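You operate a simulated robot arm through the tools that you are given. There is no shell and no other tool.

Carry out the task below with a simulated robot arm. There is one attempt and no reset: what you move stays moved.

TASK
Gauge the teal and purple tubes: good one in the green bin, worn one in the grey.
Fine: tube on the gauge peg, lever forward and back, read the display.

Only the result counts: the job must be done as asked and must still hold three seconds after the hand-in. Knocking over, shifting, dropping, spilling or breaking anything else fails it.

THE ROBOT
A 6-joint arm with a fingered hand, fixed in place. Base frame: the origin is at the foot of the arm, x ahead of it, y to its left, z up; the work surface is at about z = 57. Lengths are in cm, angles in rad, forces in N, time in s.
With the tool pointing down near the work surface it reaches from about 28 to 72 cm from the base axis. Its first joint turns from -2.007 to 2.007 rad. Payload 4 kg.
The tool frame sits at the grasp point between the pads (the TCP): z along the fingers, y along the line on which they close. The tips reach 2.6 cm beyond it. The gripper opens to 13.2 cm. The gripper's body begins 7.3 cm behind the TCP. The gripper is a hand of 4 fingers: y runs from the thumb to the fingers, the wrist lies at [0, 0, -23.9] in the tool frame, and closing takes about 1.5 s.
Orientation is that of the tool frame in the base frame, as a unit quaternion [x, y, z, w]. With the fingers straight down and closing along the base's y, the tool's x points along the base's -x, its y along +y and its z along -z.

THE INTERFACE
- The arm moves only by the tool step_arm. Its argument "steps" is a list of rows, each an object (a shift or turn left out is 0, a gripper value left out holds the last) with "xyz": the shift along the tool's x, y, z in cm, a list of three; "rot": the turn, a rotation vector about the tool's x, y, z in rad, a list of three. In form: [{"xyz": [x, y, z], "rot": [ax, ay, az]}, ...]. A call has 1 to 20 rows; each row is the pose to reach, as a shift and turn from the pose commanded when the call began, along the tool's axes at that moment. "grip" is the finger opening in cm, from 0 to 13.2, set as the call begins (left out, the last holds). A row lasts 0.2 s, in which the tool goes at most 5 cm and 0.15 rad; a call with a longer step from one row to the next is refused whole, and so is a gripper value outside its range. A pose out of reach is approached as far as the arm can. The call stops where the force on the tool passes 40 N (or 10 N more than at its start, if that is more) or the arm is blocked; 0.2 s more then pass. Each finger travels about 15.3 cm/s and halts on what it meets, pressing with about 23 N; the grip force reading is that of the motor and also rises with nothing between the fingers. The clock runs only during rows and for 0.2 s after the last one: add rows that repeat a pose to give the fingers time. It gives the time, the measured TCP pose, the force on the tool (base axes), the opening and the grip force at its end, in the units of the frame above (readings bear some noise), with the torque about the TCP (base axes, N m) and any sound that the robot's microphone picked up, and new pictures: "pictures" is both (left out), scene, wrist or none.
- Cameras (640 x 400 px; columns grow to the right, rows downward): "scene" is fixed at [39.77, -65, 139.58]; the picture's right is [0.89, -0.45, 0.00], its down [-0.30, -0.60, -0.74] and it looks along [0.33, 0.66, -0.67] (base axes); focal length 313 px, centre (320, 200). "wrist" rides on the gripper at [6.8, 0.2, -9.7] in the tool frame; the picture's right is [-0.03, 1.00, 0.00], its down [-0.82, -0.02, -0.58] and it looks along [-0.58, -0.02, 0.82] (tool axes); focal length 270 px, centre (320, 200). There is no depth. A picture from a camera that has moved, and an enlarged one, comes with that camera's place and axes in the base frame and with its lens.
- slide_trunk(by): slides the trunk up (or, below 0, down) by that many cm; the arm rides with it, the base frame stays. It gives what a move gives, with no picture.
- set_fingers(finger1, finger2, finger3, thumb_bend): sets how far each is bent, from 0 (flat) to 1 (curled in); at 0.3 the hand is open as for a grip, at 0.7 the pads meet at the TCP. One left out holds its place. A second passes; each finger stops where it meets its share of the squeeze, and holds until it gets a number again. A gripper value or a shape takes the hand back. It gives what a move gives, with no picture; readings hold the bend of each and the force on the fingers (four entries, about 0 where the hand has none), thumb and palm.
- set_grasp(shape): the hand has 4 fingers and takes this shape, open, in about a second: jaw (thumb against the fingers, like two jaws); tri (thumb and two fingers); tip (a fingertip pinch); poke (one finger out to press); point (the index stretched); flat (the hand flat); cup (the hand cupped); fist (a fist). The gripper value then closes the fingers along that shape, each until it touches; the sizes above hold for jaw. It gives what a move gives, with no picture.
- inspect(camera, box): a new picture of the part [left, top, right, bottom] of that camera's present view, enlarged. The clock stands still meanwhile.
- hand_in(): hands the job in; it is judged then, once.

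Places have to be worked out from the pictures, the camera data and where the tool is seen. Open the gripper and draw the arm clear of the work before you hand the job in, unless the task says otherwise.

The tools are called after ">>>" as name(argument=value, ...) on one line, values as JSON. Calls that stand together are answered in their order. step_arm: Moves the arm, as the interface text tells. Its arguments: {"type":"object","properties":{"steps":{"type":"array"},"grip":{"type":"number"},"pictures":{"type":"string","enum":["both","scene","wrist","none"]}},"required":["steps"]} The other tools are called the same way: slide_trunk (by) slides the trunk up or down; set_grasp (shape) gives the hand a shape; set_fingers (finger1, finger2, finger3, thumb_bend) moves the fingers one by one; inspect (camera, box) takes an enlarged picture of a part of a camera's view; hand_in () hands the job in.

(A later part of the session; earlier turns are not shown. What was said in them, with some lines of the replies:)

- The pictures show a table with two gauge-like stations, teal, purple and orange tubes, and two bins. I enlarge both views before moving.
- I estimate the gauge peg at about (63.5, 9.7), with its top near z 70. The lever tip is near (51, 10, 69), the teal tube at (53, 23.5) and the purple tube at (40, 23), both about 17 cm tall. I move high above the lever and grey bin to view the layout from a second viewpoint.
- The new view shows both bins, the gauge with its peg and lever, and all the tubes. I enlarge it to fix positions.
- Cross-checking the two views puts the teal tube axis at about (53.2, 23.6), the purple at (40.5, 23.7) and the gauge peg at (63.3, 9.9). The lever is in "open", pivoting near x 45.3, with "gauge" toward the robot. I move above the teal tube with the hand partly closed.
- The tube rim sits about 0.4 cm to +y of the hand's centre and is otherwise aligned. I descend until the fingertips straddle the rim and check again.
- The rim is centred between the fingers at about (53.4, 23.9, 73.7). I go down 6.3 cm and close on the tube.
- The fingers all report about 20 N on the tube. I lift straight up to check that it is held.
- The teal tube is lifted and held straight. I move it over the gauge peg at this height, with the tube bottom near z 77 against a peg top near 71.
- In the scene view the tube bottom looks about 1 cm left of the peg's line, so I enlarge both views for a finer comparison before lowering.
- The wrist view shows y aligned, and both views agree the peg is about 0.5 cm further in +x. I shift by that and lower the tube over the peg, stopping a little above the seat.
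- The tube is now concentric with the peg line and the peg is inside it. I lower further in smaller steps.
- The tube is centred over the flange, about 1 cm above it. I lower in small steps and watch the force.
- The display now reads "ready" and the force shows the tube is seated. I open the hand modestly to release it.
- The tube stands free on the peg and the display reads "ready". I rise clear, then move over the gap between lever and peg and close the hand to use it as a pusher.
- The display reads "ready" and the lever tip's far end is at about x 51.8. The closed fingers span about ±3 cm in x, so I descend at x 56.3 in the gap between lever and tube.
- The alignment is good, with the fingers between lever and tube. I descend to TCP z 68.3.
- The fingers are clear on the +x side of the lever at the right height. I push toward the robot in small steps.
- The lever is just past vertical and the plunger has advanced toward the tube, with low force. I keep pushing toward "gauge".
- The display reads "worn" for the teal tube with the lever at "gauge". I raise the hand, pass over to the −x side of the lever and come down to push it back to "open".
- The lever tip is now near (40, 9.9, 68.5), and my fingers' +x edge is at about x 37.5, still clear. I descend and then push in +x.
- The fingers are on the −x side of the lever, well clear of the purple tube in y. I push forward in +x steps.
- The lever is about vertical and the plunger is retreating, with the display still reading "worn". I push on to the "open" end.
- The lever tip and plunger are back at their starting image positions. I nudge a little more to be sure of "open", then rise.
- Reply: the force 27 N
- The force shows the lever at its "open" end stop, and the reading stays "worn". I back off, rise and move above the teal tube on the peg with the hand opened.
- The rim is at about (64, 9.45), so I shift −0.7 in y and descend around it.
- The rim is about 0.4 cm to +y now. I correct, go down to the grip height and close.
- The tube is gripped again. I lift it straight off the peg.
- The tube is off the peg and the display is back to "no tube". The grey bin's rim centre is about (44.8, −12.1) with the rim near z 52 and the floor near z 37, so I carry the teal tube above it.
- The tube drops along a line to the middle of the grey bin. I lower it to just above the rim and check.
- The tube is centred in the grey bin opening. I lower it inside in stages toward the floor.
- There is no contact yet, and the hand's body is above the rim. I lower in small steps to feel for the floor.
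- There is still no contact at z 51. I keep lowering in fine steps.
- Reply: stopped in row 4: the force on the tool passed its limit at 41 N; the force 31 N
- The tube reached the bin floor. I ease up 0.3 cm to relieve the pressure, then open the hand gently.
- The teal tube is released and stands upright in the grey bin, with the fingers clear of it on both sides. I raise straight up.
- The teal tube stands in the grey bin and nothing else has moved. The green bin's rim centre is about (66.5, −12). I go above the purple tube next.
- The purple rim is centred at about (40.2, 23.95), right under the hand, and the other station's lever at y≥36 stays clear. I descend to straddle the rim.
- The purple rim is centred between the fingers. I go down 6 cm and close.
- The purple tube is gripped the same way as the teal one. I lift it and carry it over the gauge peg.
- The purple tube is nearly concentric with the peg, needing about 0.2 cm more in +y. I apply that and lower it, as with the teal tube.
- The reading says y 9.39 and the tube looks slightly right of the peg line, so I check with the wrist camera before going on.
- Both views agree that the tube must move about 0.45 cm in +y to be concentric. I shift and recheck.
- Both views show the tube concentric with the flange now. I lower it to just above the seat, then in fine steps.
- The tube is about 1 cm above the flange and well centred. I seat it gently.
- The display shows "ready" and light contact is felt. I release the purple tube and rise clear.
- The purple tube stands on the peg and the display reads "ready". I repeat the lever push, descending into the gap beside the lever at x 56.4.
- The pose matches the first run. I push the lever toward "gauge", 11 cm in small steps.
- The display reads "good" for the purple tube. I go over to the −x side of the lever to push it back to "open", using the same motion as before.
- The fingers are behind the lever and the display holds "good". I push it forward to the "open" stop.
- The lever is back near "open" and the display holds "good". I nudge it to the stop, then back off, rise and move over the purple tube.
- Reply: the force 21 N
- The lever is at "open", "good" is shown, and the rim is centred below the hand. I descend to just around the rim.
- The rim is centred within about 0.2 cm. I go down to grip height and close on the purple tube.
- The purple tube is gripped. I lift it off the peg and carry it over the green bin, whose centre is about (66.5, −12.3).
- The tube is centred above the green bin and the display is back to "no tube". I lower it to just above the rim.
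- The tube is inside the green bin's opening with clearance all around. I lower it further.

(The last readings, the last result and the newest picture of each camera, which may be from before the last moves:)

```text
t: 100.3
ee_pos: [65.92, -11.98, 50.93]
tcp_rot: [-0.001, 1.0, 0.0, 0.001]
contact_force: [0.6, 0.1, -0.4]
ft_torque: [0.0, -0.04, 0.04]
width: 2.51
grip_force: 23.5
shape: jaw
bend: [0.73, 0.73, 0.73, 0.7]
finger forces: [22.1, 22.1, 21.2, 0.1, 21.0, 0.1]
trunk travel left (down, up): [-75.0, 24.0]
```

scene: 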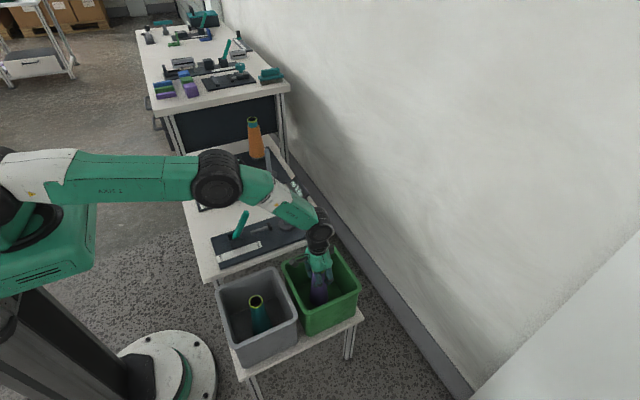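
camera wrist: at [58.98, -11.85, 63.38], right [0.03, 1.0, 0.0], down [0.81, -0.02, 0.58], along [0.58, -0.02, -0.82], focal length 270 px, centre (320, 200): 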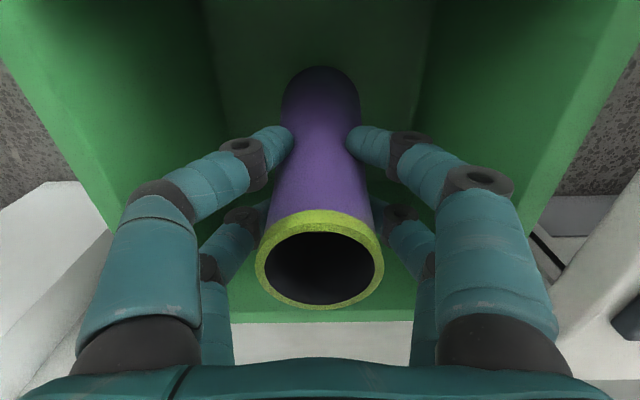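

There is no contact at z 50.9, and the grey bin's floor was met near 50.2. I take finer steps.

>>> step_arm(steps=[{"xyz": [0, 0, 0.3]}, {"xyz": [0, 0, 0.5]}, {"xyz": [0, 0, 0.5]}], pictures="none")

```text
t: 101.1
ee_pos: [65.98, -11.95, 50.6]
tcp_rot: [-0.001, 1.0, 0.001, 0.001]
contact_force: [1.1, -0.1, -0.7]
ft_torque: [-0.01, 0.0, 0.0]
width: 2.52
grip_force: 23.0
shape: jaw
bend: [0.73, 0.73, 0.73, 0.7]
finger forces: [22.2, 22.2, 21.2, 0.0, 21.0, 0.0]
trunk travel left (down, up): [-75.0, 24.0]
```

I continue in 0.2 cm steps.

>>> step_arm(steps=[{"xyz": [0, 0, 0.15]}, {"xyz": [0, 0, 0.3]}, {"xyz": [0, 0, 0.3]}], pictures="none")

```text
t: 101.9
ee_pos: [65.89, -12.04, 50.31]
tcp_rot: [0.0, 1.0, -0.001, 0.001]
contact_force: [0.0, 0.2, 2.1]
ft_torque: [0.05, 0.0, 0.01]
width: 2.52
grip_force: 22.8
shape: jaw
bend: [0.73, 0.73, 0.73, 0.7]
finger forces: [22.5, 22.6, 21.0, 0.0, 21.2, 0.0]
trunk travel left (down, up): [-75.0, 24.0]
```

Light contact is felt (about 2.5 N up), so the tube is on the floor. I open the hand gently.

>>> step_arm(steps=[{"xyz": [0, 0, 0]}, {"xyz": [0, 0, 0]}, {"xyz": [0, 0, 0]}, {"xyz": [0, 0, 0]}, {"xyz": [0, 0, 0]}], grip=7)

```text
t: 103.1
ee_pos: [65.83, -11.96, 50.24]
tcp_rot: [0.0, 1.0, 0.0, 0.0]
contact_force: [-0.7, 0.8, -0.1]
ft_torque: [0.02, 0.02, -0.04]
width: 6.93
grip_force: 0.0
shape: jaw
bend: [0.72, 0.72, 0.72, 0.7]
finger forces: [0.0, 0.0, 0.1, 0.1, 0.1, 0.1]
trunk travel left (down, up): [-75.0, 24.0]
camera wrist: at [59.02, -11.84, 59.93], right [0.03, 1.0, 0.0], down [0.81, -0.02, 0.58], along [0.58, -0.02, -0.81], focal length 270 px, centre (320, 200)
```

scene: 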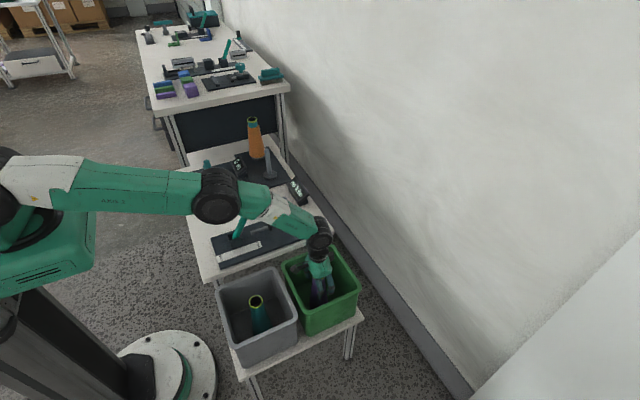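
wrist: 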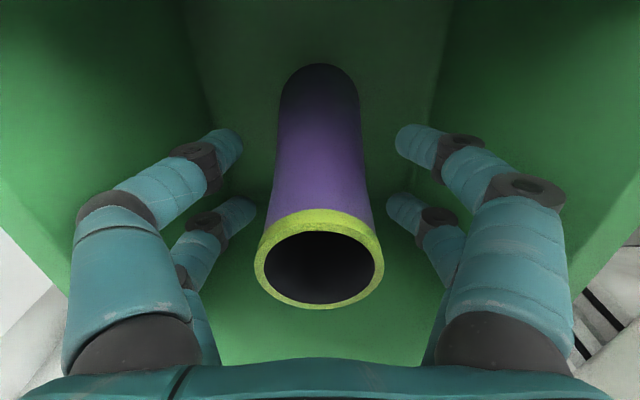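

The purple tube is free and standing, with the fingers clear of it. I raise straight out of the bin to well above everything.

>>> step_arm(steps=[{"xyz": [0, 0, -2]}, {"xyz": [0, 0, -5]}, {"xyz": [0, 0, -9]}, {"xyz": [0, 0, -13]}, {"xyz": [0, 0, -17]}, {"xyz": [0, 0, -21]}, {"xyz": [0, 0, -25]}, {"xyz": [0, 0, -29]}, {"xyz": [0, 0, -33]}, {"xyz": [0, 0, -37]}, {"xyz": [0, 0, -40]}, {"xyz": [0, 0, -43]}, {"xyz": [0, 0, -43]}])

>>> step_arm(steps=[{"xyz": [3, 2, 0]}, {"xyz": [7, 4.5, 0]}, {"xyz": [11, 7, 0]}, {"xyz": [15, 9.5, 0]}, {"xyz": [19, 12, 0]}, {"xyz": [22, 14, 0]}, {"xyz": [22, 14, 0]}, {"xyz": [22, 14, 0]}], grip=13)

>>> inspect(camera="scene", box=[200, 170, 400, 400])

>>> inspect(camera="scene", box=[160, 100, 360, 225])

```text
t: 105.9
ee_pos: [66.02, -12.04, 93.42]
tcp_rot: [-0.001, 1.0, 0.0, 0.001]
contact_force: [-0.2, -0.2, -0.2]
ft_torque: [-0.01, 0.0, 0.01]
width: 6.95
grip_force: 0.1
shape: jaw
bend: [0.72, 0.72, 0.72, 0.7]
finger forces: [0.0, 0.1, 0.1, 0.1, 0.0, 0.1]
trunk travel left (down, up): [-75.0, 24.0]
camera wrist: at [59.06, -11.8, 103.05], right [0.03, 1.0, 0.0], down [0.81, -0.02, 0.58], along [0.58, -0.02, -0.81], focal length 270 px, centre (320, 200)
```

scene: 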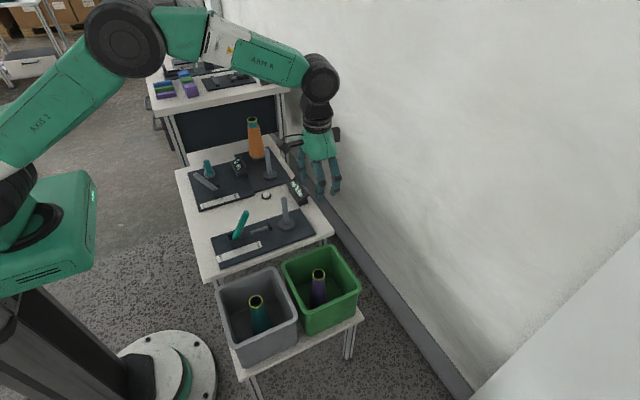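
wrist: 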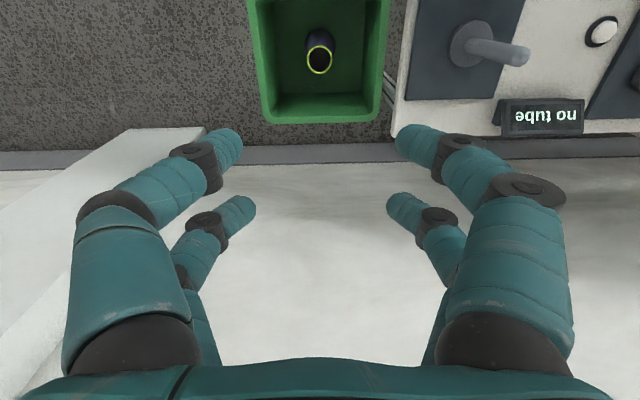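

```text
t: 107.7
ee_pos: [43.94, 1.99, 93.26]
tcp_rot: [0.0, 1.0, 0.0, 0.001]
contact_force: [0.0, -0.7, 1.3]
ft_torque: [-0.01, 0.01, -0.02]
width: 12.99
grip_force: 0.0
shape: jaw
bend: [0.33, 0.33, 0.33, 0.29]
finger forces: [0.0, 0.1, 0.0, 0.1, 0.1, 0.1]
trunk travel left (down, up): [-75.0, 24.0]
camera wrist: at [37.12, 2.24, 102.91], right [0.03, 1.0, 0.0], down [0.81, -0.02, 0.58], along [0.58, -0.02, -0.81], focal length 270 px, centre (320, 200)
```

scene: 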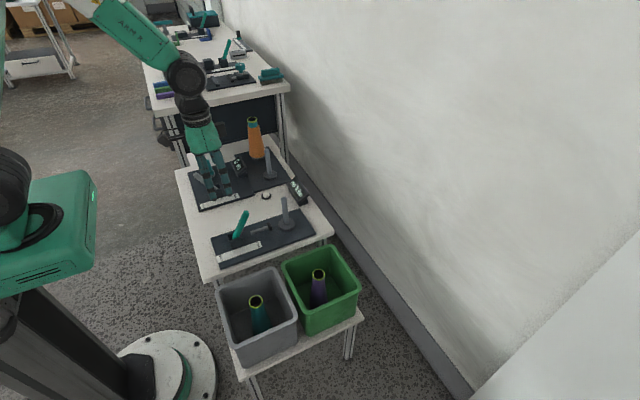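
wrist: 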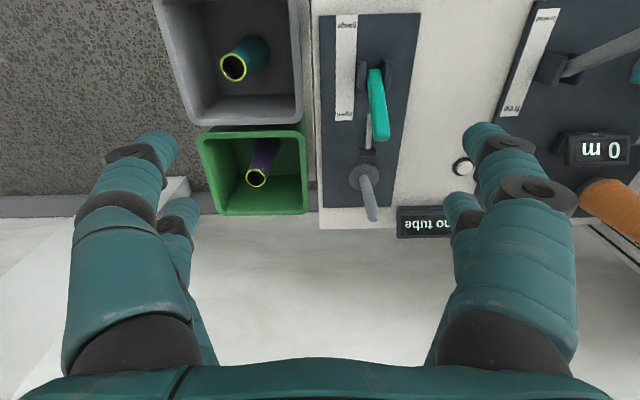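

```text
1.74 times, centred on (300, 285) of scene
camera zoom: at [39.77, -65.0, 139.58], right [0.89, -0.45, 0.0], down [-0.3, -0.6, -0.74], along [0.33, 0.66, -0.67], focal length 544 px, centre (355, 52)
```

zoom: 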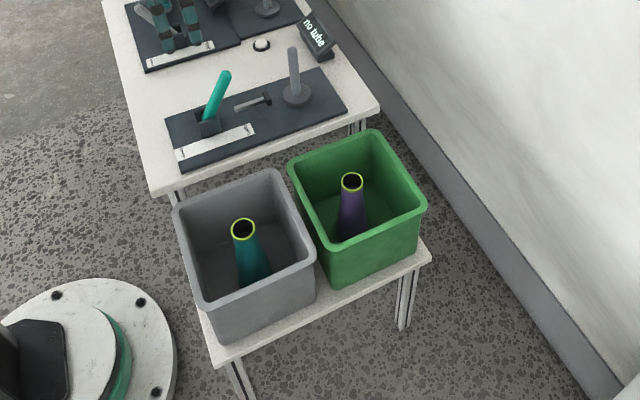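

```text
3.20 times, centred on (260, 162) of scene
camera zoom: at [39.77, -65.0, 139.58], right [0.89, -0.45, 0.0], down [-0.3, -0.6, -0.74], along [0.33, 0.66, -0.67], focal length 1002 px, centre (512, 320)
```

zoom: 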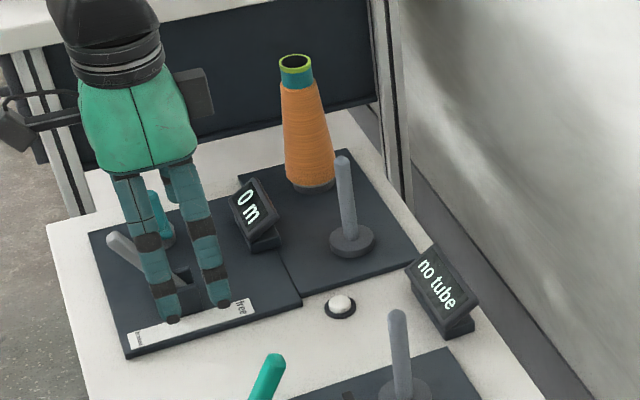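

Teal ("worn") stands in the grey bin and purple ("good") in the green bin. The gauge lever is at "open", everything else is where it was, and the hand is open and well above the work, so I hand the job in.

>>> hand_in()

```text
The job is handed in.
```

I gauged both tubes and sorted them: the teal tube read "worn" and is in the grey bin, and the purple tube read "good" and is in the green bin. I've handed the job in; no verdict came back.

- **Tubes:** both are standing upright on the bin floors, released with the fingers clear.
- **Gauge:** the lever is back at "open" against its stop, the peg is empty and the display shows "no tube".
- **Everything else:** the orange tube, the winder station and the button look unmoved in the final pictures.
- **Contact:** while I set the teal tube down, it pressed briefly on the grey bin's floor, and the arm stopped at 41 N. I eased off before letting go, and neither the tube nor the bin looked affected.
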